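You operate a simulated robot arm through the tools that you are given. There is no shell and no other tool. Be economical: measure what you need, move in short steps, check, and stop when the job is done.

You are at the controls of a simulated robot arm. One attempt, no reset.

JOB
Put things in order on the wooden table. At the end: the white spool stands where the orange and purple tray stood; the orange and purple tray from the wooden table stands where the green ribbon box stood; the grey spool stands where the white spool stood; the green ribbon box stands where the grey steel weight stood; the grey steel weight from the wooden table is on the beige flat board; whatever was shut is shut again. Leave all else as you found it, and nothing knocked over.

Only the result counts: the job must be done as asked and must still hold three seconds after the hand-in. Knocking over, shifting, dropping, spilling or breaking anything else fails it.

ROBOT AND FRAMES
A 6-joint arm with a two-finger parallel gripper, fixed in place. Base frame: the origin is at the foot of the arm, x ahead of it, y to its left, z up; the work surface is at about z = 0. Lengths are in mm, angles in degrees, forces in N, time in s.
With the tool pointing down near the work surface it reaches from about 140 to 580 mm from the base axis. Its first joint turns from -66.0 to 66.0 degrees. Payload 2.1 kg.
The TCP is the grasp point between the finger pads, 30 mm short of the fingertips. In the tool frame z runs along the fingers and y along their closing line. Largest opening 94 mm; finger width 28, thickness 10; the body of the gripper, 50 by 96 mm, starts 55 mm behind the TCP.
Orientation is that of the tool frame in the base frame, as a unit quaternion [w, x, y, z]. With the fingers straight down and closing along the base's y, the tool's x points along the base's -x, its y along +y and its z along -z.

CONTROLS
- The arm moves only by the tool jog_arm. Its argument "series" is a list of rows, each an object (a shift or turn left out is 0, a gripper value left out holds the last) with "slide": the shift along the base's x, y, z in units of 250 mm (1.0 is 250 mm), a list of three; "turn": the turn, a rotation vector about the base's x, y, z in units of 90 degrees (1.0 is 90 degrees), a list of three; "gripper": the finger opening in mm, from 0 to 94. In form: [{"slide": [tx, ty, tz], "turn": [ax, ay, az], "gripper": gripper}, ...]. A call has 1 to 10 rows; each row is the pose to reach, as a shift and turn from the pose commanded when the call began. A call with a number of a shift or a turn outside -1 to 1 is refused whole. Rows are played at 5 a second. More than 50 mm and 8.6 degrees between two rows, or a gripper value outside its range, and nothing of the call is played. A pose out of reach is approached as far as the arm can. The call stops where the force on the tool passes 40 N (or 10 N more than at its start, if that is more) or the arm is blocked; 0.2 s more then pass. Each finger travels about 72 mm/s and halts on what it meets, pressing with about 38 N; the grip force reading is that of the motor and also rises with nothing between the fingers. The clock runs only during rows and for 0.2 s after the last one: add rows that repeat a pose to give the fingers time. The reply holds the time, the measured pose of the TCP, the force on the tool along the base axes, the opening and the grip force, in the units named above and with some noise.
- Cameras (640 x 400 px; columns grow to the right, rows downward): "scene" is fixed at [34.7, -370.8, 488]; the picture's right is [0.91, -0.41, 0.00], its down [-0.29, -0.63, -0.72] and it looks along [0.30, 0.66, -0.69] (base axes); focal length 229 px, centre (320, 200). "wrist" rides on the gripper at [76, 14, -103] in the tool frame; the picture's right is [-0.18, 0.98, 0.00], its down [-0.75, -0.14, -0.64] and it looks along [-0.63, -0.12, 0.77] (tool axes); focal length 243 px, centre (320, 200). There is no depth. A picture from a camera that has moved, and an enlarged one, comes with that camera's place and axes in the base frame and with its lens. The place of the scene camera against the robot may be out by one fixed shift of up to 18 mm in any direction.
- camera(camera): a new picture of that camera. It takes no simulated time.
- inspect(camera, box): a new picture of the part [left, top, right, bottom] of that camera's present view, enlarged. It takes no simulated time.
- close_job(): hands the job in; it is judged then, once.

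Go step by step. Nothing tells you positions but the pictures and the camera data: compare them with the known pose of the tool, close in by small moves and look again before you grip or let go. The budget is 120 turns and 64 pictures, counting those below and the enlarged ones. Unless the task says otherwise, let go and move clear before handing in, and close with one line.

The tools are called after "Request:" as a command line: name --argument value ..., lists and objects as JSON in quotes. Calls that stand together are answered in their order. jog_arm: Moves the arm, as the interface text tells. Its arguments: {"type":"object","properties":{"series":{"type":"array","items":{"type":"object","properties":{"slide":{"type":"array","items":{"type":"number"}},"turn":{"type":"array","items":{"type":"number"}},"gripper":{"type":"number"}}}}},"required":["series"]} The other tools are called the same way: camera (camera) takes a picture; inspect (camera, box) takes an enlarged picture of a part of a camera's view; close_job () hands the job in.

At the start:

```text
time: 0.0
ee_pos: [268.5, -25.1, 244.8]
orientation: [0.0, 0.0, 1.0, 0.0]
contact_force: [0.3, 0.0, -0.4]
opening: 93.9
grasp_force: 0.1
```

scene: 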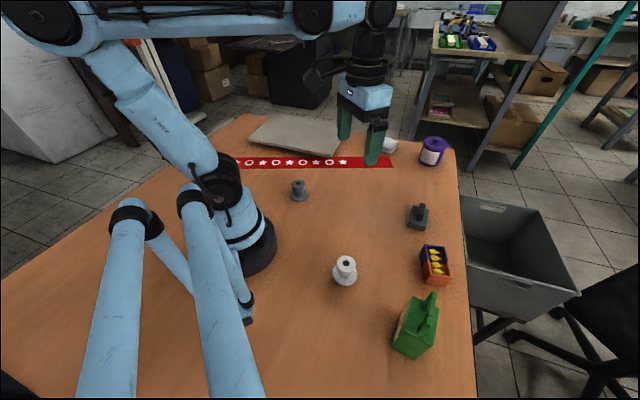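
wrist: 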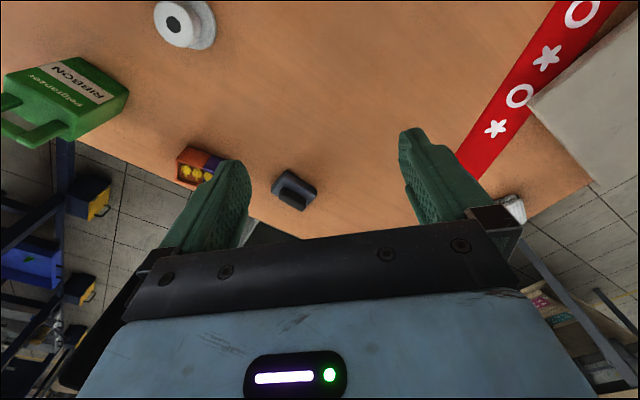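

I see the weight near (450,-106), the tray near (386,-241), the green box near (254,-318), the white spool near (189,-166) and the grey spool near (192,135), with the board at the far left. I'll enlarge the views before moving.

Request:
inspect --camera "scene" --box '[320, 180, 480, 380]'

Request:
inspect --camera "scene" --box '[220, 100, 460, 250]'

Request:
inspect --camera "wrist" --box '[0, 0, 340, 212]'

```text
2.00 times, centred on (400, 280) of scene
camera zoom: at [34.7, -370.8, 488.0], right [0.91, -0.41, 0.0], down [-0.29, -0.63, -0.72], along [0.3, 0.66, -0.69], focal length 459 px, centre (160, 40)
```

zoom: 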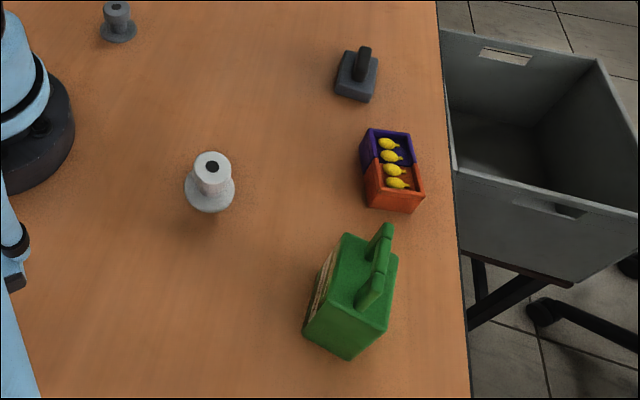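

```text
2.67 times, centred on (340, 175) of scene
camera zoom: at [34.7, -370.8, 488.0], right [0.91, -0.41, 0.0], down [-0.29, -0.63, -0.72], along [0.3, 0.66, -0.69], focal length 612 px, centre (267, 267)
```

zoom: 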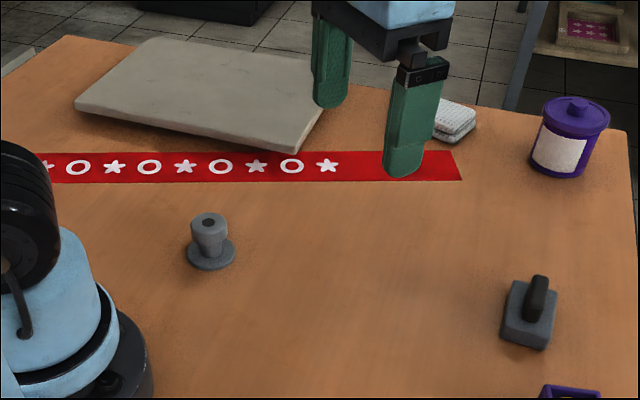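

```text
1.88 times, centred on (170, 106) of wrist
camera zoom: at [195.7, -10.5, 346.3], right [0.18, 0.98, 0.0], down [0.75, -0.14, 0.64], along [0.63, -0.12, -0.77], focal length 457 px, centre (602, 377)
```

zoom: 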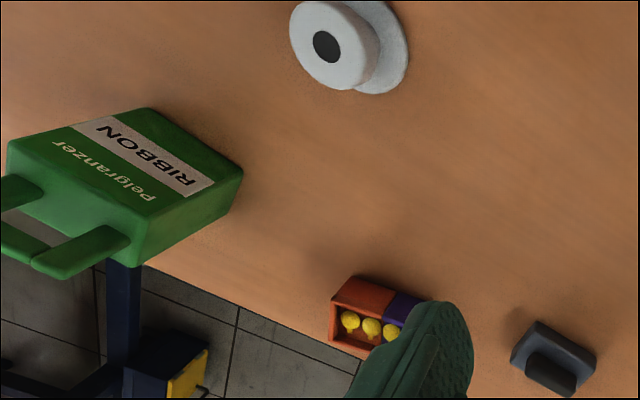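

The weight measures about (441,-103) from the wrist camera. I'll move over it at a height of about 130 mm to look closer.

Request:
jog_arm --series '[{"slide": [0.138, -0.064, -0.09]}, {"slide": [0.276, -0.128, -0.18]}, {"slide": [0.414, -0.192, -0.27]}, {"slide": [0.552, -0.256, -0.36]}, {"slide": [0.69, -0.32, -0.42]}, {"slide": [0.69, -0.32, -0.42]}]'

Request:
camera --camera "wrist"

```text
time: 1.4
ee_pos: [443.2, -107.0, 139.7]
orientation: [0.001, 0.0, 1.0, 0.0]
contact_force: [-0.3, 0.4, 0.5]
opening: 93.8
grasp_force: 0.1
```

```text
58 pictures are left
camera wrist: at [369.5, -92.1, 240.6], right [0.18, 0.98, 0.0], down [0.75, -0.14, 0.64], along [0.63, -0.12, -0.77], focal length 243 px, centre (320, 200)
```

wrist: 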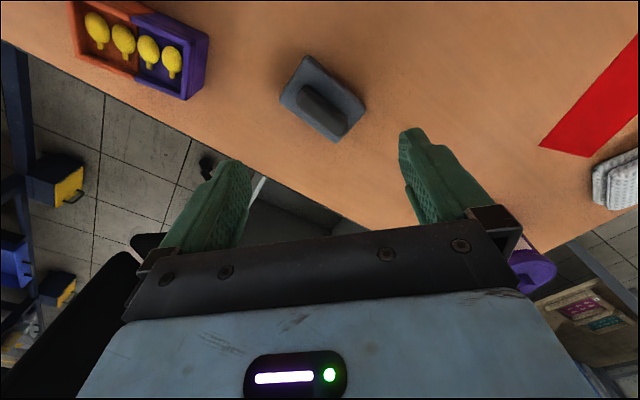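

The weight is clearly visible ahead of the TCP. I'll enlarge it to measure its shape and orientation.

Request:
inspect --camera "wrist" --box '[240, 30, 400, 150]'

Request:
inspect --camera "wrist" --box '[60, 0, 220, 120]'

Request:
inspect --camera "scene" --box '[390, 190, 470, 300]'

```text
3.33 times, centred on (320, 90) of wrist
camera zoom: at [369.5, -92.1, 240.6], right [0.18, 0.98, 0.0], down [0.75, -0.14, 0.64], along [0.63, -0.12, -0.77], focal length 809 px, centre (320, 567)
```

zoom: 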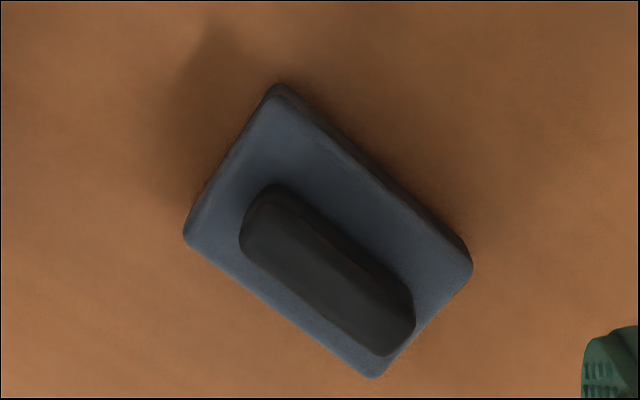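

```text
3.33 times, centred on (140, 60) of wrist
camera zoom: at [369.5, -92.1, 240.6], right [0.18, 0.98, 0.0], down [0.75, -0.14, 0.64], along [0.63, -0.12, -0.77], focal length 809 px, centre (920, 667)
```

zoom: 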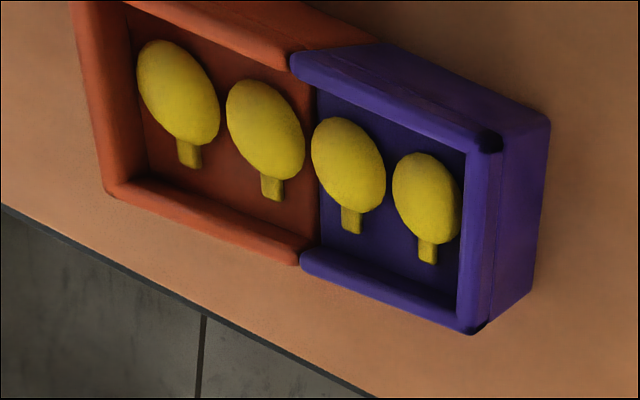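

```text
3.64 times, centred on (430, 245) of scene
camera zoom: at [34.7, -370.8, 488.0], right [0.91, -0.41, 0.0], down [-0.29, -0.63, -0.72], along [0.3, 0.66, -0.69], focal length 834 px, centre (-80, 36)
```

zoom: 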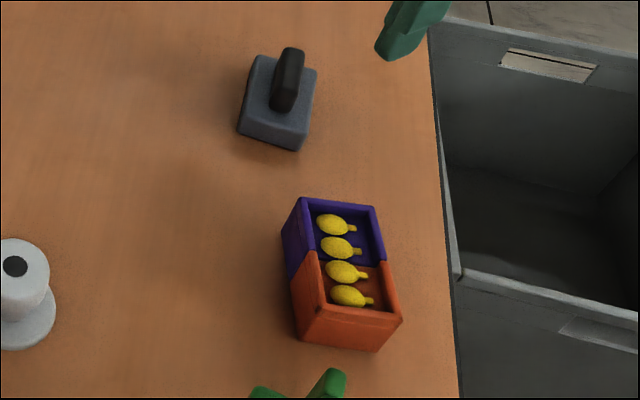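

The weight is centred near (442,-104), with its handle along about 40° and the plate top near z=22. I'll turn the tool by 40° and come down partway to check.

Request:
jog_arm --series '[{"turn": [0, 0, 0.09]}, {"turn": [0, 0, 0.18]}, {"turn": [0, 0, 0.27]}, {"turn": [0, 0, 0.36]}, {"turn": [0, 0, 0.444], "slide": [0, 0.004, -0.06], "gripper": 60}, {"turn": [0, 0, 0.444], "slide": [0, 0.004, -0.16], "gripper": 60}, {"turn": [0, 0, 0.444], "slide": [0, 0.004, -0.16], "gripper": 60}]'

Request:
camera --camera "wrist"

```text
time: 3.0
ee_pos: [441.0, -104.6, 100.4]
orientation: [0.0, -0.342, 0.94, 0.0]
contact_force: [0.4, -1.0, 0.4]
opening: 60.0
grasp_force: 0.0
```

```text
54 pictures are left
camera wrist: at [376.1, -142.4, 200.7], right [-0.49, 0.87, 0.0], down [0.67, 0.38, 0.64], along [0.56, 0.32, -0.77], focal length 243 px, centre (320, 200)
```

wrist: 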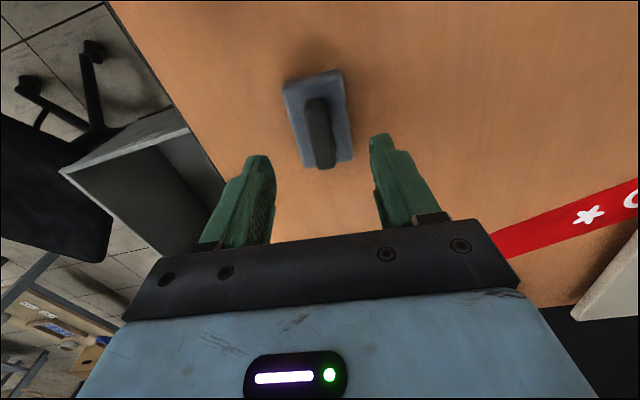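

The handle is aligned between the fingers, and the centre is near (439,-106). I'll go down to z≈57.

Request:
jog_arm --series '[{"slide": [-0.008, -0.006, -0.08]}, {"slide": [-0.008, -0.006, -0.14]}, {"slide": [-0.008, -0.006, -0.172]}, {"slide": [-0.008, -0.006, -0.172]}]'

Request:
inspect --camera "scene" --box '[380, 170, 460, 240]'

Request:
inspect --camera "wrist" --box '[220, 80, 420, 240]'

```text
time: 4.0
ee_pos: [439.3, -104.6, 56.7]
orientation: [0.0, -0.341, 0.94, 0.0]
contact_force: [0.0, 0.6, 0.2]
opening: 59.8
grasp_force: 0.0
```

```text
5.71 times, centred on (420, 205) of scene
camera zoom: at [34.7, -370.8, 488.0], right [0.91, -0.41, 0.0], down [-0.29, -0.63, -0.72], along [0.3, 0.66, -0.69], focal length 1311 px, centre (-251, 171)
```

zoom: 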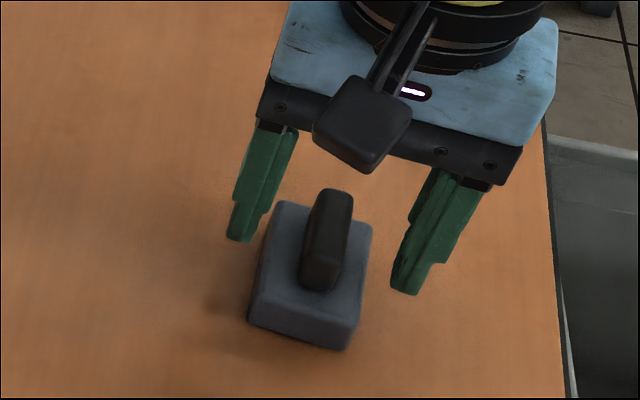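

```text
2.50 times, centred on (320, 160) of wrist
camera zoom: at [374.4, -143.5, 157.3], right [-0.49, 0.87, 0.0], down [0.67, 0.38, 0.64], along [0.56, 0.31, -0.77], focal length 606 px, centre (320, 300)
```

zoom: 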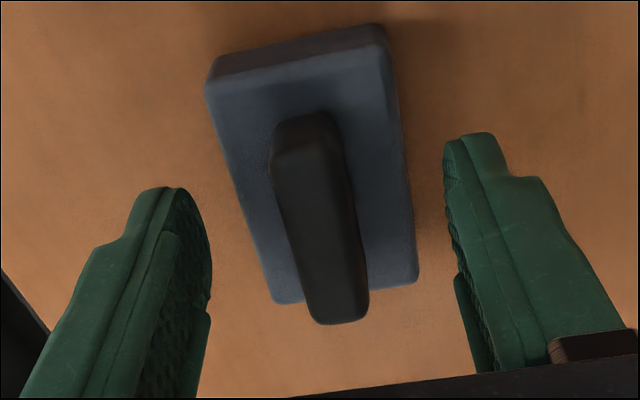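

The handle sits centred between the pads with the tips just above the plate. I'll close and lift slightly.

Request:
jog_arm --series '[{"gripper": 30}, {"gripper": 5}, {"gripper": 5}, {"gripper": 5}, {"gripper": 5}]'

Request:
jog_arm --series '[{"slide": [0, 0, 0.02], "gripper": 5}, {"slide": [0, 0, 0.06], "gripper": 5}, {"slide": [0, 0, 0.06], "gripper": 5}]'

Request:
inspect --camera "scene" --box '[360, 140, 460, 240]'

```text
time: 5.2
ee_pos: [439.2, -104.2, 56.7]
orientation: [0.0, -0.341, 0.94, 0.0]
contact_force: [-1.8, 1.1, -0.4]
opening: 15.5
grasp_force: 38.0
```

```text
time: 6.0
ee_pos: [439.6, -105.2, 71.8]
orientation: [0.0, -0.341, 0.94, 0.0]
contact_force: [-0.1, -0.4, -4.8]
opening: 15.5
grasp_force: 38.0
```

```text
4.00 times, centred on (410, 190) of scene
camera zoom: at [34.7, -370.8, 488.0], right [0.91, -0.41, 0.0], down [-0.29, -0.63, -0.72], along [0.3, 0.66, -0.69], focal length 918 px, centre (-40, 240)
```

zoom: 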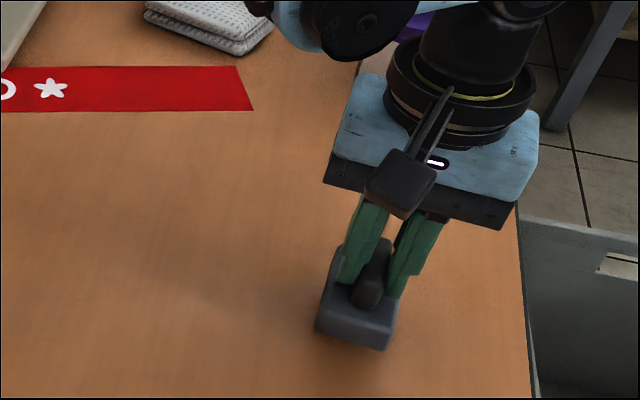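

The weight is held. I'll raise it and carry it toward the board.

Request:
jog_arm --series '[{"slide": [0, 0, 0.18]}, {"slide": [0, 0, 0.36]}, {"slide": [0, 0.06, 0.5]}, {"slide": [-0.03, 0.24, 0.5]}, {"slide": [-0.06, 0.43, 0.5]}, {"slide": [-0.09, 0.62, 0.5]}, {"slide": [-0.12, 0.81, 0.5]}, {"slide": [-0.15, 1.0, 0.5]}, {"slide": [-0.15, 1.0, 0.5]}]'

Request:
jog_arm --series '[{"slide": [-0.06, 0.18, 0]}, {"slide": [-0.12, 0.36, 0]}, {"slide": [-0.18, 0.54, 0]}, {"slide": [-0.18, 0.54, 0]}]'

Request:
camera --camera "wrist"

Request:
camera --camera "scene"

```text
time: 8.0
ee_pos: [401.5, 144.3, 197.4]
orientation: [0.0, -0.342, 0.94, 0.0]
contact_force: [-0.3, 0.5, -4.6]
opening: 15.5
grasp_force: 38.2
```

```text
time: 9.0
ee_pos: [353.4, 282.6, 197.1]
orientation: [0.0, -0.34, 0.94, 0.0]
contact_force: [-0.1, 0.4, -4.4]
opening: 15.7
grasp_force: 37.8
```

```text
50 pictures are left
camera wrist: at [288.5, 243.8, 299.9], right [-0.49, 0.87, 0.0], down [0.67, 0.38, 0.64], along [0.56, 0.31, -0.77], focal length 243 px, centre (320, 200)
```

wrist: 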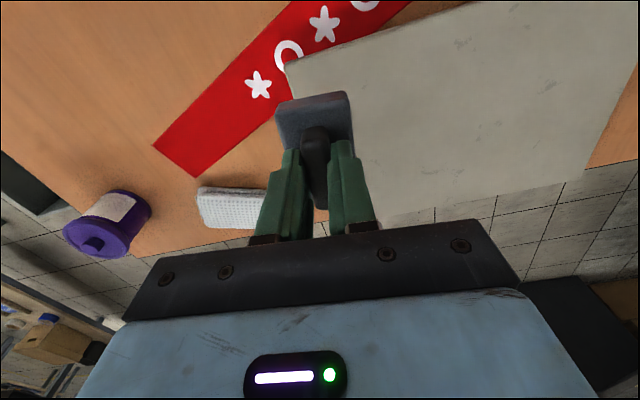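

```text
49 pictures are left
```

scene: 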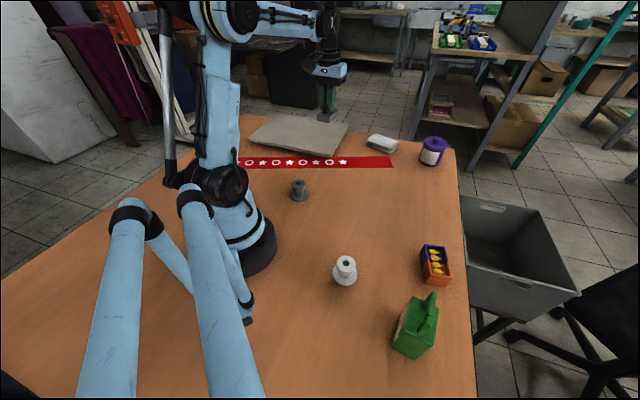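

From the wrist view, the board's near corner is around (352,236) and the board extends up and to the left. I'll move over (338,350) and go down to about 110 to look.

Request:
jog_arm --series '[{"slide": [-0.03, 0.13, 0]}, {"slide": [-0.06, 0.268, -0.06]}, {"slide": [-0.06, 0.268, -0.2]}, {"slide": [-0.06, 0.268, -0.33]}, {"slide": [-0.06, 0.268, -0.33]}]'

Request:
camera --camera "wrist"

Request:
inspect --camera "scene" --box '[240, 70, 400, 190]'

```text
time: 10.2
ee_pos: [341.8, 348.3, 115.5]
orientation: [0.0, -0.342, 0.94, 0.0]
contact_force: [-0.4, -0.1, -3.7]
opening: 15.8
grasp_force: 37.7
```

```text
48 pictures are left
camera wrist: at [276.7, 308.9, 216.0], right [-0.49, 0.87, 0.0], down [0.67, 0.38, 0.64], along [0.56, 0.31, -0.77], focal length 243 px, centre (320, 200)
```

wrist: 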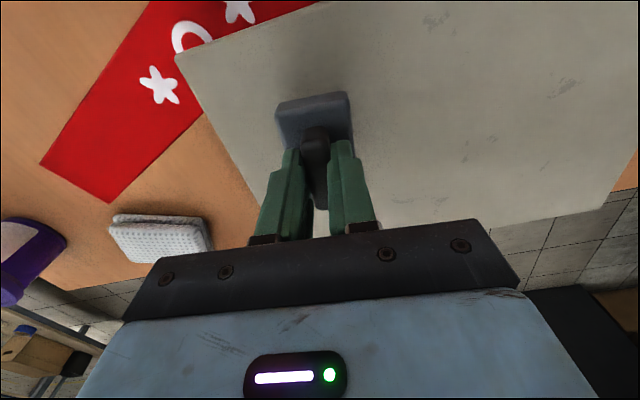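

```text
3.33 times, centred on (320, 130) of scene
camera zoom: at [34.7, -370.8, 488.0], right [0.91, -0.41, 0.0], down [-0.29, -0.63, -0.72], along [0.3, 0.66, -0.69], focal length 765 px, centre (320, 433)
```

zoom: 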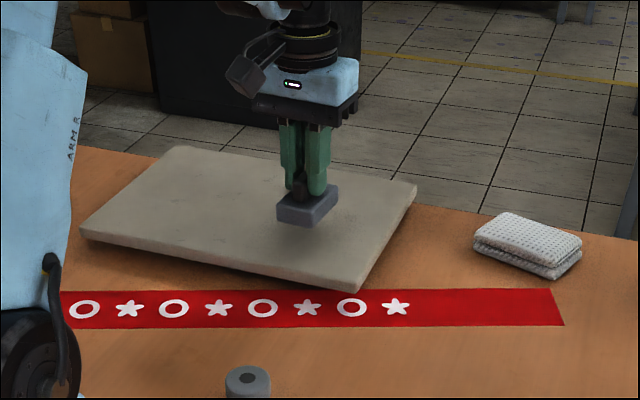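

It's well over the board. I'll lower it to just above contact, then in fine steps.

Request:
jog_arm --series '[{"slide": [0, 0, -0.06]}, {"slide": [0, 0, -0.11]}, {"slide": [0, 0, -0.124]}, {"slide": [0, 0, -0.132]}, {"slide": [0, 0, -0.14]}, {"slide": [0, 0, -0.14]}]'

Request:
inspect --camera "scene" --box '[280, 90, 360, 150]'

```text
time: 11.2
ee_pos: [343.0, 347.4, 84.1]
orientation: [0.001, -0.342, 0.94, 0.001]
contact_force: [-0.5, -0.5, 7.4]
opening: 15.8
grasp_force: 38.4
stopped in row 4: the force on the tool passed its limit (the readings are from after the stop); the commanded pose is now the measured one
```

```text
6.67 times, centred on (320, 120) of scene
camera zoom: at [34.7, -370.9, 488.0], right [0.91, -0.41, 0.0], down [-0.29, -0.63, -0.72], along [0.3, 0.66, -0.69], focal length 1530 px, centre (320, 733)
```

zoom: 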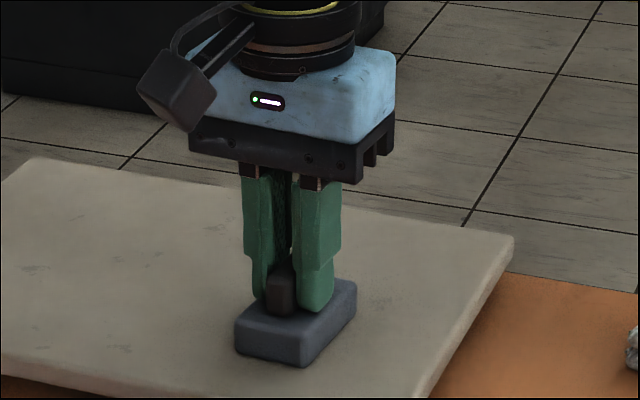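

It's resting on the board, whose top is at z≈27. I'll release and rise.

Request:
jog_arm --series '[{"gripper": 20}, {"gripper": 40}, {"gripper": 40}, {"gripper": 40, "slide": [0, 0, 0.06]}, {"gripper": 40, "slide": [0, 0, 0.2]}, {"gripper": 40, "slide": [0, 0, 0.38]}, {"gripper": 40, "slide": [0, -0.1, 0.5]}, {"gripper": 40, "slide": [0, -0.1, 0.5]}]'

Request:
camera --camera "wrist"

```text
time: 13.0
ee_pos: [342.6, 320.6, 207.2]
orientation: [0.001, -0.342, 0.94, 0.001]
contact_force: [1.3, 0.1, -0.3]
opening: 39.9
grasp_force: 0.1
```

```text
45 pictures are left
camera wrist: at [278.7, 282.4, 308.7], right [-0.49, 0.87, 0.0], down [0.67, 0.38, 0.64], along [0.56, 0.32, -0.77], focal length 243 px, centre (320, 200)
```

wrist: 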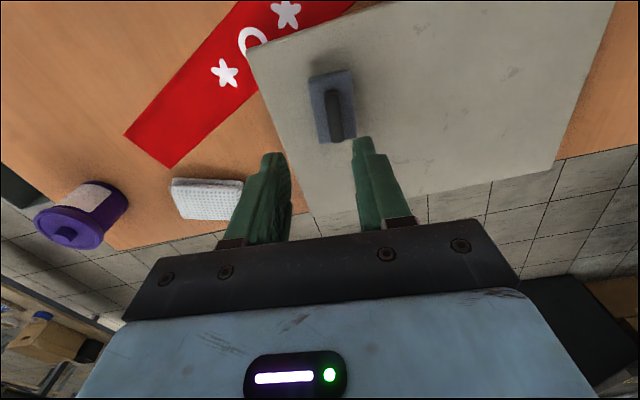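

The weight stands on the board. Next I'll swing back to look at the green box, turning the tool on the way.

Request:
jog_arm --series '[{"slide": [0, -0.17, 0.03], "turn": [0, 0, -0.08]}, {"slide": [0, -0.34, 0.06], "turn": [0, 0, -0.16]}, {"slide": [0, -0.51, 0.1], "turn": [0, 0, -0.24]}, {"slide": [0, -0.68, 0.1], "turn": [0, 0, -0.32]}, {"slide": [0, -0.85, 0.1], "turn": [0, 0, -0.4]}, {"slide": [0, -1, 0.1], "turn": [0, 0, -0.48]}, {"slide": [0, -1, 0.1], "turn": [0, 0, -0.48]}]'

Request:
jog_arm --series '[{"slide": [-0.05, -0.17, 0], "turn": [0, 0, -0.08]}, {"slide": [-0.12, -0.34, 0], "turn": [0, 0, -0.16]}, {"slide": [-0.2, -0.51, 0], "turn": [0, 0, -0.24]}, {"slide": [-0.28, -0.68, 0], "turn": [0, 0, -0.32]}, {"slide": [-0.35, -0.85, 0], "turn": [0, 0, -0.4]}, {"slide": [-0.42, -1, 0], "turn": [0, 0, -0.48]}, {"slide": [-0.42, -1, 0], "turn": [0, 0, -0.48], "gripper": 93}, {"slide": [-0.42, -1, 0], "turn": [0, 0, -0.48], "gripper": 93}]'

Request:
camera --camera "wrist"

```text
time: 14.6
ee_pos: [344.5, 70.6, 235.4]
orientation: [0.001, 0.029, 1.0, 0.0]
contact_force: [0.5, 0.0, 0.3]
opening: 40.0
grasp_force: 0.1
```

```text
time: 16.4
ee_pos: [239.1, -177.2, 232.5]
orientation: [0.001, 0.395, 0.919, 0.0]
contact_force: [-0.5, -0.2, -0.6]
opening: 93.0
grasp_force: 0.0
```

```text
44 pictures are left
camera wrist: at [198.7, -113.0, 334.3], right [0.84, 0.54, 0.0], down [0.42, -0.64, 0.64], along [0.35, -0.54, -0.77], focal length 243 px, centre (320, 200)
```

wrist: 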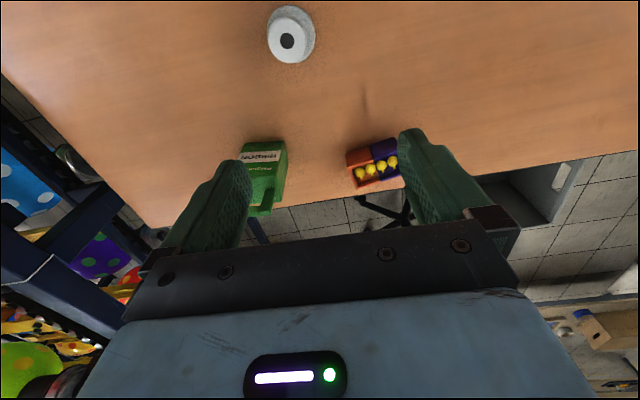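

The green box stands with its labelled face toward me near (220,-310). I'll move closer to measure it.

Request:
jog_arm --series '[{"slide": [-0.08, -0.06, 0]}, {"slide": [-0.18, -0.12, -0.05]}, {"slide": [-0.24, -0.12, -0.12]}, {"slide": [-0.24, -0.12, -0.12]}]'

Request:
camera --camera "wrist"

Request:
inspect --camera "scene" --box '[370, 270, 470, 380]'

```text
time: 17.4
ee_pos: [177.9, -208.8, 202.9]
orientation: [0.001, 0.394, 0.919, -0.001]
contact_force: [-0.3, -0.3, 0.1]
opening: 93.0
grasp_force: 0.1
```

```text
43 pictures are left
camera wrist: at [137.6, -143.3, 304.2], right [0.84, 0.54, 0.0], down [0.42, -0.64, 0.64], along [0.35, -0.54, -0.77], focal length 243 px, centre (320, 200)
```

wrist: 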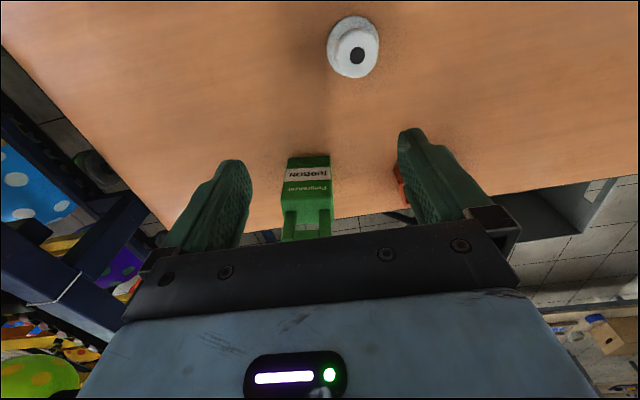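

```text
3.64 times, centred on (420, 325) of scene
camera zoom: at [34.7, -370.8, 488.0], right [0.91, -0.41, 0.0], down [-0.29, -0.63, -0.72], along [0.3, 0.66, -0.69], focal length 834 px, centre (-44, -254)
```

zoom: 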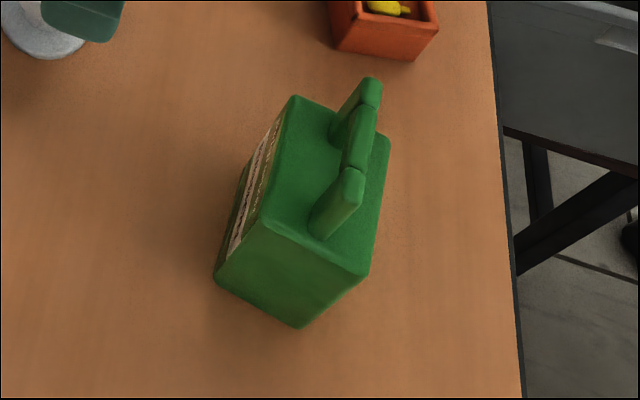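

The box is about 60×42×88 mm plus a handle on top, with yaw of about 36° and its centre near (231,-315). I'll bring the tool above it, turned to 36°, and check.

Request:
jog_arm --series '[{"turn": [0, 0, 0.09]}, {"turn": [0, 0, 0.18], "slide": [0, 0, 0.06]}, {"turn": [0, 0, 0.27], "slide": [0, 0, 0.12]}, {"turn": [0, 0, 0.36], "slide": [0, 0, 0.12]}, {"turn": [0, 0, 0.45], "slide": [0, 0, 0.12]}, {"turn": [0, 0, 0.54], "slide": [0, 0, 0.12]}, {"turn": [0, 0, 0.63], "slide": [0.05, -0.1, 0.12]}, {"turn": [0, 0, 0.72], "slide": [0.1, -0.2, 0.12]}, {"turn": [0, 0, 0.81], "slide": [0.15, -0.3, 0.12]}, {"turn": [0, 0, 0.9], "slide": [0.2, -0.4, 0.12]}]'

Request:
camera --camera "wrist"

Request:
camera --camera "scene"

```text
time: 19.6
ee_pos: [226.4, -309.3, 234.5]
orientation: [0.0, -0.298, 0.955, 0.001]
contact_force: [-0.2, -0.7, -0.6]
opening: 93.0
grasp_force: 0.1
```

```text
41 pictures are left
camera wrist: at [158.7, -341.9, 334.6], right [-0.41, 0.91, 0.0], down [0.7, 0.31, 0.64], along [0.59, 0.26, -0.77], focal length 243 px, centre (320, 200)
```

wrist: 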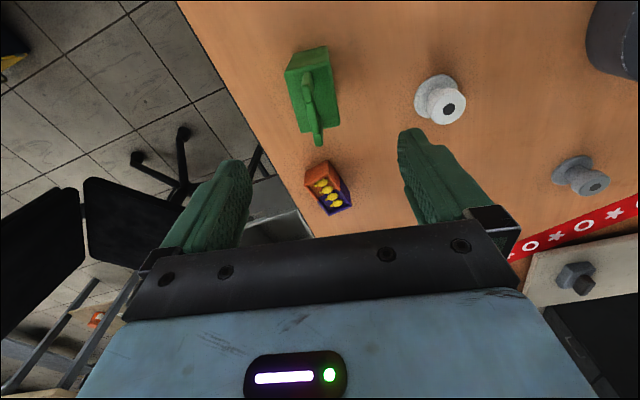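

```text
40 pictures are left
```

scene: 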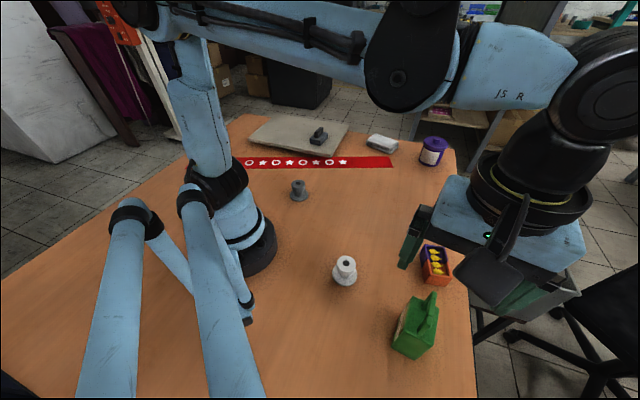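

The alignment looks good. I'll enlarge to get the box and tray outlines precisely.

Request:
inspect --camera "wrist" --box '[250, 30, 410, 150]'

Request:
inspect --camera "wrist" --box '[290, 140, 370, 230]'

Request:
inspect --camera "wrist" --box '[390, 60, 640, 210]'

```text
3.33 times, centred on (330, 90) of wrist
camera zoom: at [158.7, -341.9, 334.6], right [-0.41, 0.91, 0.0], down [0.7, 0.31, 0.64], along [0.59, 0.26, -0.77], focal length 809 px, centre (287, 567)
```

zoom: 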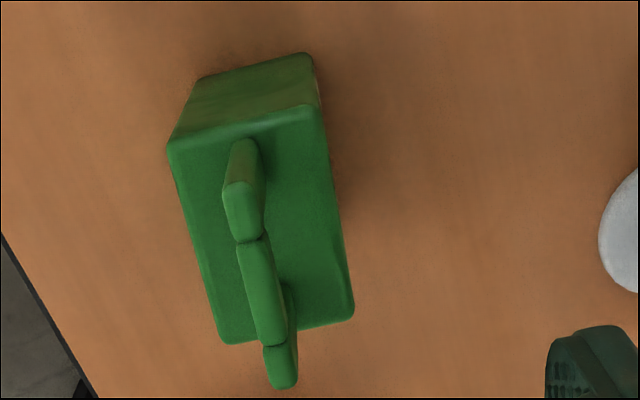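

```text
4.44 times, centred on (330, 185) of wrist
camera zoom: at [158.7, -341.9, 334.6], right [-0.41, 0.91, 0.0], down [0.7, 0.31, 0.64], along [0.59, 0.26, -0.77], focal length 1078 px, centre (276, 267)
```

zoom: 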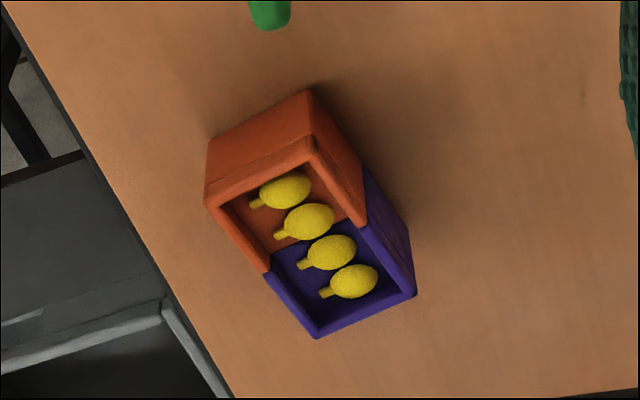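

```text
2.56 times, centred on (515, 135) of wrist
camera zoom: at [158.7, -341.9, 334.6], right [-0.41, 0.91, 0.0], down [0.7, 0.31, 0.64], along [0.59, 0.26, -0.77], focal length 621 px, centre (-179, 366)
```

zoom: 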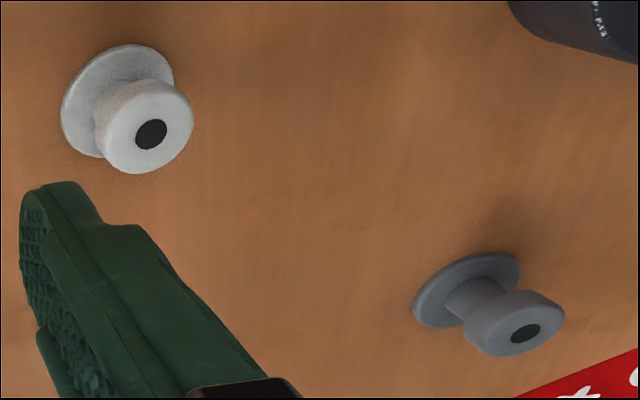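

The box is centred at (233,-315) with yaw 35°, its body top at about 88 and its handle top at about 133. The tray is at (375.5,-231) with yaw 55°. The white spool is at (189.5,-164) and the grey spool at (190,113). I'll go down to straddle the box body.

Request:
jog_arm --series '[{"slide": [0.022, -0.024, -0.1], "turn": [0, 0, 0.01], "gripper": 94}, {"slide": [0.022, -0.024, -0.25], "turn": [0, 0, 0.01], "gripper": 94}, {"slide": [0.022, -0.024, -0.25], "turn": [0, 0, 0.01], "gripper": 94}]'

Request:
camera --camera "wrist"

```text
time: 20.4
ee_pos: [233.7, -313.4, 171.5]
orientation: [0.001, -0.304, 0.953, 0.0]
contact_force: [0.9, -0.9, 0.4]
opening: 93.8
grasp_force: 0.1
```

```text
36 pictures are left
camera wrist: at [164.4, -347.8, 272.0], right [-0.42, 0.91, 0.0], down [0.7, 0.32, 0.64], along [0.58, 0.27, -0.77], focal length 243 px, centre (320, 200)
```

wrist: 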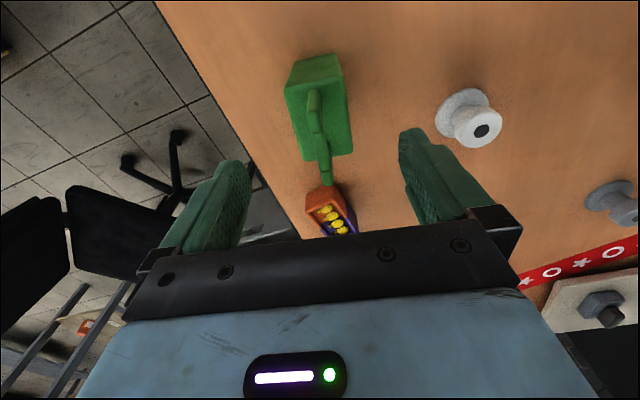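

Centred. I'll continue down to z≈92.

Request:
jog_arm --series '[{"slide": [0, 0, -0.1]}, {"slide": [0, 0, -0.2]}, {"slide": [0, 0, -0.28]}, {"slide": [0, 0, -0.318]}, {"slide": [0, 0, -0.318]}]'

Request:
camera --camera "wrist"

Request:
inspect --camera "scene" --box '[370, 240, 500, 380]'

```text
time: 21.6
ee_pos: [232.0, -312.8, 90.4]
orientation: [0.001, -0.305, 0.952, 0.0]
contact_force: [0.3, 0.2, 0.4]
opening: 93.9
grasp_force: 0.1
```

```text
35 pictures are left
camera wrist: at [164.0, -346.6, 192.1], right [-0.42, 0.91, 0.0], down [0.7, 0.32, 0.64], along [0.58, 0.27, -0.77], focal length 243 px, centre (320, 200)
```

wrist: 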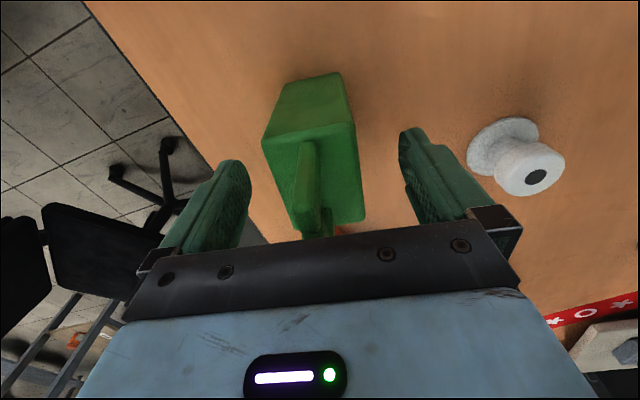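

```text
2.86 times, centred on (435, 310) of scene
camera zoom: at [34.7, -370.8, 488.0], right [0.91, -0.41, 0.0], down [-0.29, -0.63, -0.72], along [0.3, 0.66, -0.69], focal length 656 px, centre (-9, -114)
```

zoom: 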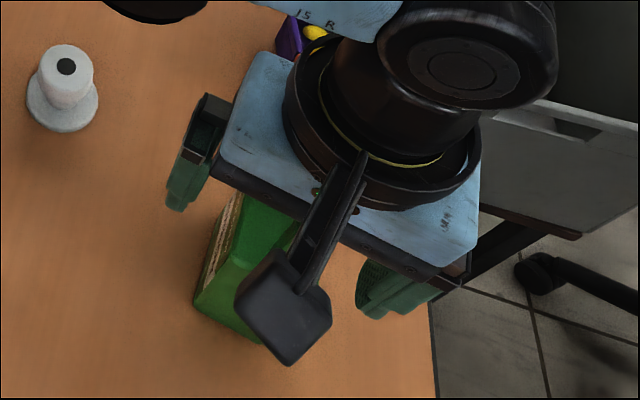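

The box body is straddled by the fingers. I'll close and lift a little.

Request:
jog_arm --series '[{"gripper": 70}, {"gripper": 55}, {"gripper": 42}, {"gripper": 30}, {"gripper": 30}, {"gripper": 30}]'

Request:
jog_arm --series '[{"slide": [0, 0, 0.02]}, {"slide": [0, 0, 0.08]}, {"slide": [0, 0, 0.08]}]'

Request:
camera --camera "wrist"

```text
time: 23.0
ee_pos: [232.2, -313.1, 90.6]
orientation: [0.001, -0.305, 0.952, -0.001]
contact_force: [-0.1, 0.3, 1.8]
opening: 47.8
grasp_force: 37.9
```

```text
time: 23.8
ee_pos: [232.1, -313.4, 111.1]
orientation: [0.0, -0.304, 0.953, 0.001]
contact_force: [-0.6, 0.4, -1.9]
opening: 48.1
grasp_force: 38.2
```

```text
33 pictures are left
camera wrist: at [163.9, -346.7, 212.8], right [-0.42, 0.91, 0.0], down [0.7, 0.32, 0.64], along [0.58, 0.27, -0.77], focal length 243 px, centre (320, 200)
```

wrist: 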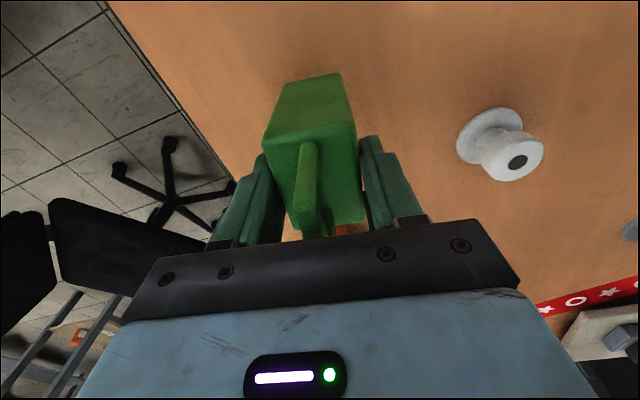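

The box is held. I'll lift it and carry it over to the weight's old place at (440,-105.5).

Request:
jog_arm --series '[{"slide": [0, 0, 0.15]}, {"slide": [0, 0, 0.3]}, {"slide": [0.138, 0.138, 0.3]}, {"slide": [0.276, 0.276, 0.3]}, {"slide": [0.414, 0.414, 0.3]}, {"slide": [0.552, 0.552, 0.3]}, {"slide": [0.69, 0.69, 0.3]}, {"slide": [0.83, 0.83, 0.3]}, {"slide": [0.83, 0.83, 0.3]}]'

Request:
jog_arm --series '[{"slide": [0, 0, -0.12]}, {"slide": [0, 0, -0.24]}, {"slide": [0, 0, -0.32]}, {"slide": [0, 0, -0.32]}]'

Request:
camera --camera "scene"

```text
time: 25.8
ee_pos: [442.2, -103.5, 187.9]
orientation: [0.0, -0.304, 0.953, -0.001]
contact_force: [0.1, -0.1, -2.1]
opening: 48.1
grasp_force: 38.3
```

```text
time: 26.8
ee_pos: [442.4, -104.9, 106.9]
orientation: [0.001, -0.305, 0.952, 0.0]
contact_force: [-0.2, -0.1, -1.6]
opening: 47.8
grasp_force: 37.7
```

```text
32 pictures are left
```

scene: 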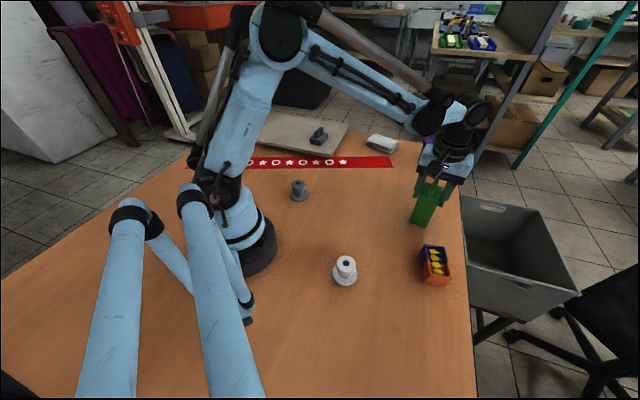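

It's over the spot. I'll lower it gently to the table.

Request:
jog_arm --series '[{"slide": [-0.007, 0, -0.03]}, {"slide": [-0.007, 0, -0.05]}, {"slide": [-0.007, 0, -0.058]}, {"slide": [-0.007, 0, -0.063]}, {"slide": [-0.007, 0, -0.067]}, {"slide": [-0.007, 0, -0.067]}]'

Request:
inspect --camera "scene" --box '[390, 160, 480, 240]'

```text
time: 28.2
ee_pos: [438.6, -106.5, 91.3]
orientation: [0.0, -0.305, 0.952, 0.0]
contact_force: [-0.4, 0.5, 36.8]
opening: 48.0
grasp_force: 38.2
```

```text
5.00 times, centred on (435, 200) of scene
camera zoom: at [34.6, -370.8, 488.1], right [0.91, -0.41, 0.0], down [-0.29, -0.63, -0.72], along [0.3, 0.66, -0.69], focal length 1147 px, centre (-255, 200)
```

zoom: 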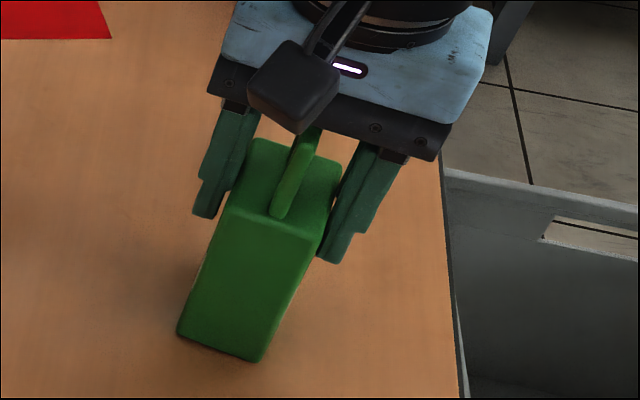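

It's on the table. I'll ease off, release and rise clear of the handle.

Request:
jog_arm --series '[{"slide": [0, 0, 0.005]}, {"slide": [0, 0, 0.005], "gripper": 55}, {"slide": [0, 0, 0.005], "gripper": 75}, {"slide": [0, 0, 0.005], "gripper": 75}, {"slide": [0, 0, 0.15]}, {"slide": [0, 0, 0.3]}, {"slide": [0, 0, 0.45]}, {"slide": [0, 0, 0.58]}, {"slide": [0, 0, 0.58]}]'

Request:
inspect --camera "scene" --box '[380, 160, 480, 310]'

```text
time: 30.2
ee_pos: [435.6, -105.6, 235.6]
orientation: [0.0, -0.305, 0.952, 0.0]
contact_force: [-1.6, -0.5, 0.4]
opening: 75.1
grasp_force: 0.0
```

```text
2.67 times, centred on (430, 235) of scene
camera zoom: at [34.7, -370.8, 488.0], right [0.91, -0.41, 0.0], down [-0.29, -0.63, -0.72], along [0.3, 0.66, -0.69], focal length 612 px, centre (27, 107)
```

zoom: 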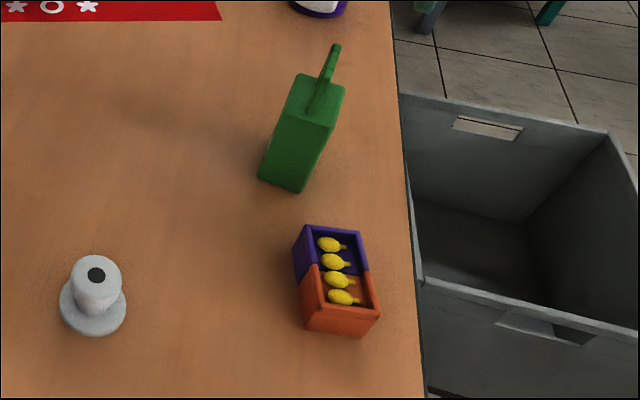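

The box stands upright on the weight's old spot. Next I'll go above the tray and turn to yaw 55°.

Request:
jog_arm --series '[{"slide": [-0.08, -0.16, 0], "turn": [0, 0, 0.07], "gripper": 80}, {"slide": [-0.16, -0.32, 0], "turn": [0, 0, 0.14]}, {"slide": [-0.25, -0.5, 0], "turn": [0, 0, 0.215]}, {"slide": [-0.25, -0.5, -0.17], "turn": [0, 0, 0.215]}, {"slide": [-0.25, -0.5, -0.34], "turn": [0, 0, 0.215]}, {"slide": [-0.25, -0.5, -0.46], "turn": [0, 0, 0.215]}, {"slide": [-0.25, -0.5, -0.46], "turn": [0, 0, 0.215]}]'

Request:
camera --camera "wrist"

```text
refused: row 3 steps farther than a row can; nothing moved
```

```text
29 pictures are left
camera wrist: at [369.0, -138.0, 335.3], right [-0.42, 0.91, 0.0], down [0.7, 0.32, 0.64], along [0.58, 0.27, -0.77], focal length 243 px, centre (320, 200)
```

wrist: 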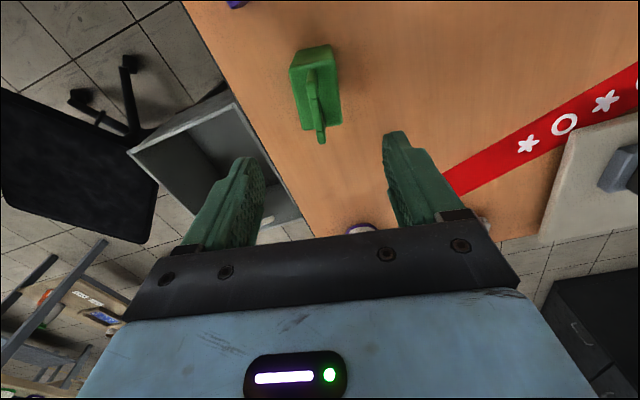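

The row step was too large. The box's place checks out at about (436,-108). I'll repeat the move with smaller steps.

Request:
jog_arm --series '[{"slide": [-0.06, -0.12, 0], "turn": [0, 0, 0.07], "gripper": 80}, {"slide": [-0.12, -0.25, 0], "turn": [0, 0, 0.14]}, {"slide": [-0.18, -0.38, 0], "turn": [0, 0, 0.215]}, {"slide": [-0.245, -0.503, 0], "turn": [0, 0, 0.215]}, {"slide": [-0.245, -0.503, -0.17], "turn": [0, 0, 0.215]}, {"slide": [-0.245, -0.503, -0.34], "turn": [0, 0, 0.215]}, {"slide": [-0.245, -0.503, -0.46], "turn": [0, 0, 0.215]}, {"slide": [-0.245, -0.503, -0.46], "turn": [0, 0, 0.215]}]'

Request:
camera --camera "wrist"

```text
time: 32.0
ee_pos: [376.5, -232.5, 119.3]
orientation: [0.0, -0.46, 0.888, 0.0]
contact_force: [-0.4, 0.6, 0.4]
opening: 80.0
grasp_force: 0.0
```

```text
28 pictures are left
camera wrist: at [324.0, -287.2, 220.6], right [-0.7, 0.72, 0.0], down [0.55, 0.53, 0.64], along [0.46, 0.45, -0.77], focal length 243 px, centre (320, 200)
```

wrist: 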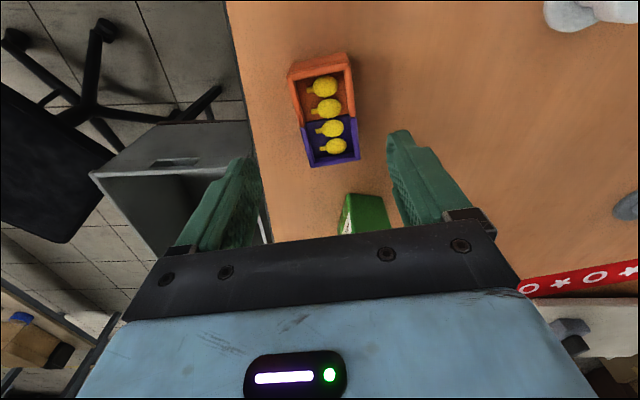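

The tray is centred between the fingers, with its centre near (374,-231). I'll go down to z≈36 to grip it across its short side.

Request:
jog_arm --series '[{"slide": [-0.009, 0.006, -0.15]}, {"slide": [-0.009, 0.006, -0.27]}, {"slide": [-0.009, 0.006, -0.33]}, {"slide": [-0.009, 0.006, -0.33]}]'

Request:
camera --camera "wrist"

```text
time: 33.0
ee_pos: [373.0, -231.3, 39.8]
orientation: [-0.001, -0.46, 0.888, 0.0]
contact_force: [-1.3, -0.1, -0.2]
opening: 80.0
grasp_force: 0.1
```

```text
27 pictures are left
camera wrist: at [320.1, -285.7, 139.6], right [-0.7, 0.72, 0.0], down [0.55, 0.53, 0.64], along [0.46, 0.45, -0.77], focal length 243 px, centre (320, 200)
```

wrist: 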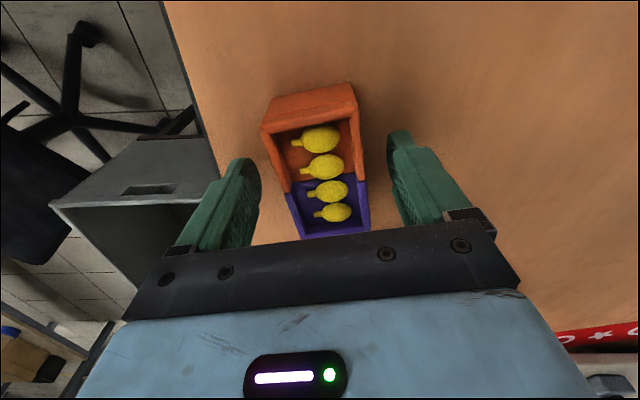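

The tray sits between the pads. I'll close gently and lift.

Request:
jog_arm --series '[{"gripper": 65}, {"gripper": 54}, {"gripper": 44}, {"gripper": 34}, {"gripper": 34}, {"gripper": 34}]'

Request:
jog_arm --series '[{"slide": [0, 0, 0.01]}, {"slide": [0, 0, 0.04]}, {"slide": [0, 0, 0.1]}, {"slide": [0, 0, 0.1]}]'

Request:
camera --camera "wrist"

```text
time: 34.4
ee_pos: [372.9, -230.3, 37.8]
orientation: [0.0, -0.461, 0.888, 0.0]
contact_force: [-0.9, 0.1, -1.0]
opening: 48.3
grasp_force: 37.5
```

```text
time: 35.4
ee_pos: [374.4, -229.6, 62.9]
orientation: [0.001, -0.46, 0.888, 0.0]
contact_force: [-0.2, 0.0, -1.1]
opening: 48.5
grasp_force: 38.2
```

```text
26 pictures are left
camera wrist: at [320.6, -285.6, 163.5], right [-0.7, 0.72, 0.0], down [0.55, 0.53, 0.64], along [0.46, 0.45, -0.77], focal length 243 px, centre (320, 200)
```

wrist: 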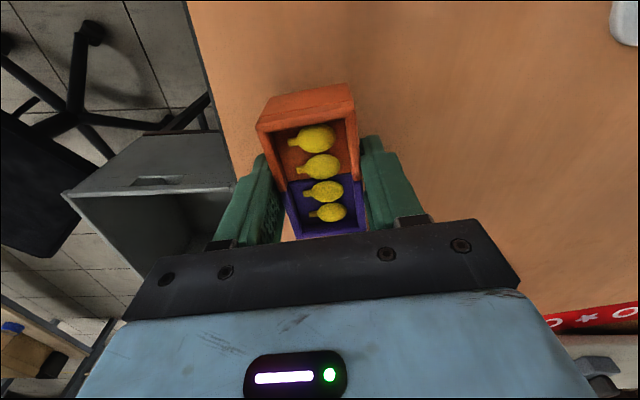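

The tray is held level. I'll carry it to the box's old place at (232.5,-314), turning back to yaw 35° on the way.

Request:
jog_arm --series '[{"slide": [0, 0, 0.1]}, {"slide": [-0.02, -0.012, 0.2]}, {"slide": [-0.16, -0.095, 0.2], "turn": [0, 0, -0.05]}, {"slide": [-0.3, -0.178, 0.2], "turn": [0, 0, -0.11]}, {"slide": [-0.44, -0.26, 0.2], "turn": [0, 0, -0.17]}, {"slide": [-0.565, -0.335, 0.2], "turn": [0, 0, -0.222]}, {"slide": [-0.565, -0.335, 0.2], "turn": [0, 0, -0.222]}, {"slide": [-0.565, -0.335, 0.1], "turn": [0, 0, -0.222]}, {"slide": [-0.565, -0.335, 0], "turn": [0, 0, -0.222]}, {"slide": [-0.565, -0.335, 0], "turn": [0, 0, -0.222]}]'

Request:
inspect --camera "scene" --box '[340, 240, 500, 380]'

```text
time: 37.6
ee_pos: [233.9, -313.9, 61.7]
orientation: [0.001, -0.298, 0.954, 0.001]
contact_force: [0.3, 0.0, -0.7]
opening: 48.6
grasp_force: 37.8
```

```text
2.86 times, centred on (420, 310) of scene
camera zoom: at [34.7, -370.8, 488.0], right [0.91, -0.41, 0.0], down [-0.29, -0.63, -0.72], along [0.3, 0.66, -0.69], focal length 656 px, centre (34, -114)
```

zoom: 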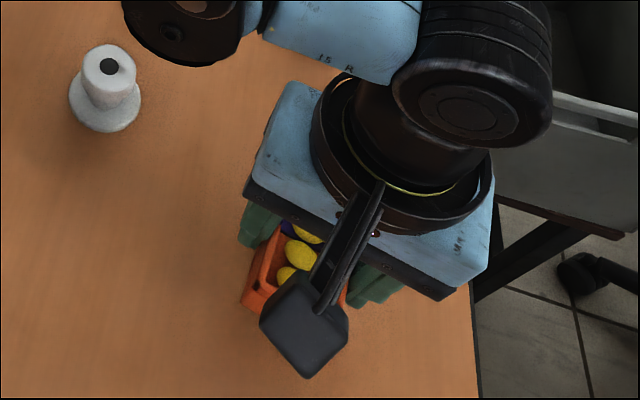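

It's in position. I'll lower it the last 23 mm finely.

Request:
jog_arm --series '[{"slide": [0, 0, -0.05]}, {"slide": [0, 0, -0.076]}, {"slide": [0, 0, -0.084]}, {"slide": [0, 0, -0.09]}, {"slide": [0, 0, -0.094]}, {"slide": [0, 0, -0.096]}]'

```text
time: 39.0
ee_pos: [232.7, -313.4, 38.9]
orientation: [0.0, -0.299, 0.954, 0.0]
contact_force: [-0.5, 0.6, 1.0]
opening: 48.6
grasp_force: 38.0
```

Request:
jog_arm --series '[{"slide": [0, 0, -0.003]}, {"slide": [0, 0, -0.006]}, {"slide": [0, 0, -0.009]}, {"slide": [0, 0, -0.009]}]'

```text
time: 39.5
ee_pos: [233.9, -314.0, 39.2]
orientation: [0.001, -0.3, 0.954, 0.001]
contact_force: [-0.5, 1.4, 12.6]
opening: 48.7
grasp_force: 37.8
stopped in row 2: the force on the tool passed its limit (the readings are from after the stop); the commanded pose is now the measured one
```

The tray touches the table. I'll release it and rise.

Request:
jog_arm --series '[{"gripper": 55}, {"gripper": 65}, {"gripper": 75}, {"gripper": 75}, {"slide": [0, 0, 0.1]}, {"slide": [0, 0, 0.25]}, {"slide": [0, 0, 0.42]}, {"slide": [0, 0, 0.58]}, {"slide": [0, 0, 0.58]}]'

Request:
camera --camera "wrist"

Request:
camera --camera "scene"

```text
time: 41.5
ee_pos: [231.8, -317.3, 184.5]
orientation: [0.001, -0.3, 0.954, 0.0]
contact_force: [0.5, 0.7, -0.4]
opening: 74.9
grasp_force: 0.1
```

```text
24 pictures are left
camera wrist: at [163.7, -350.3, 285.6], right [-0.41, 0.91, 0.0], down [0.7, 0.31, 0.64], along [0.59, 0.27, -0.77], focal length 243 px, centre (320, 200)
```

wrist: 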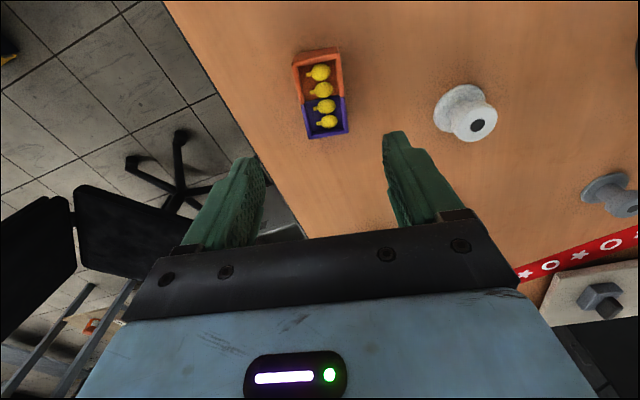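

```text
23 pictures are left
```

scene: 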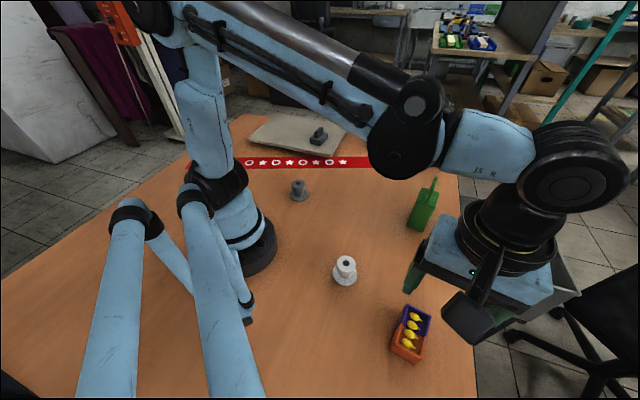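

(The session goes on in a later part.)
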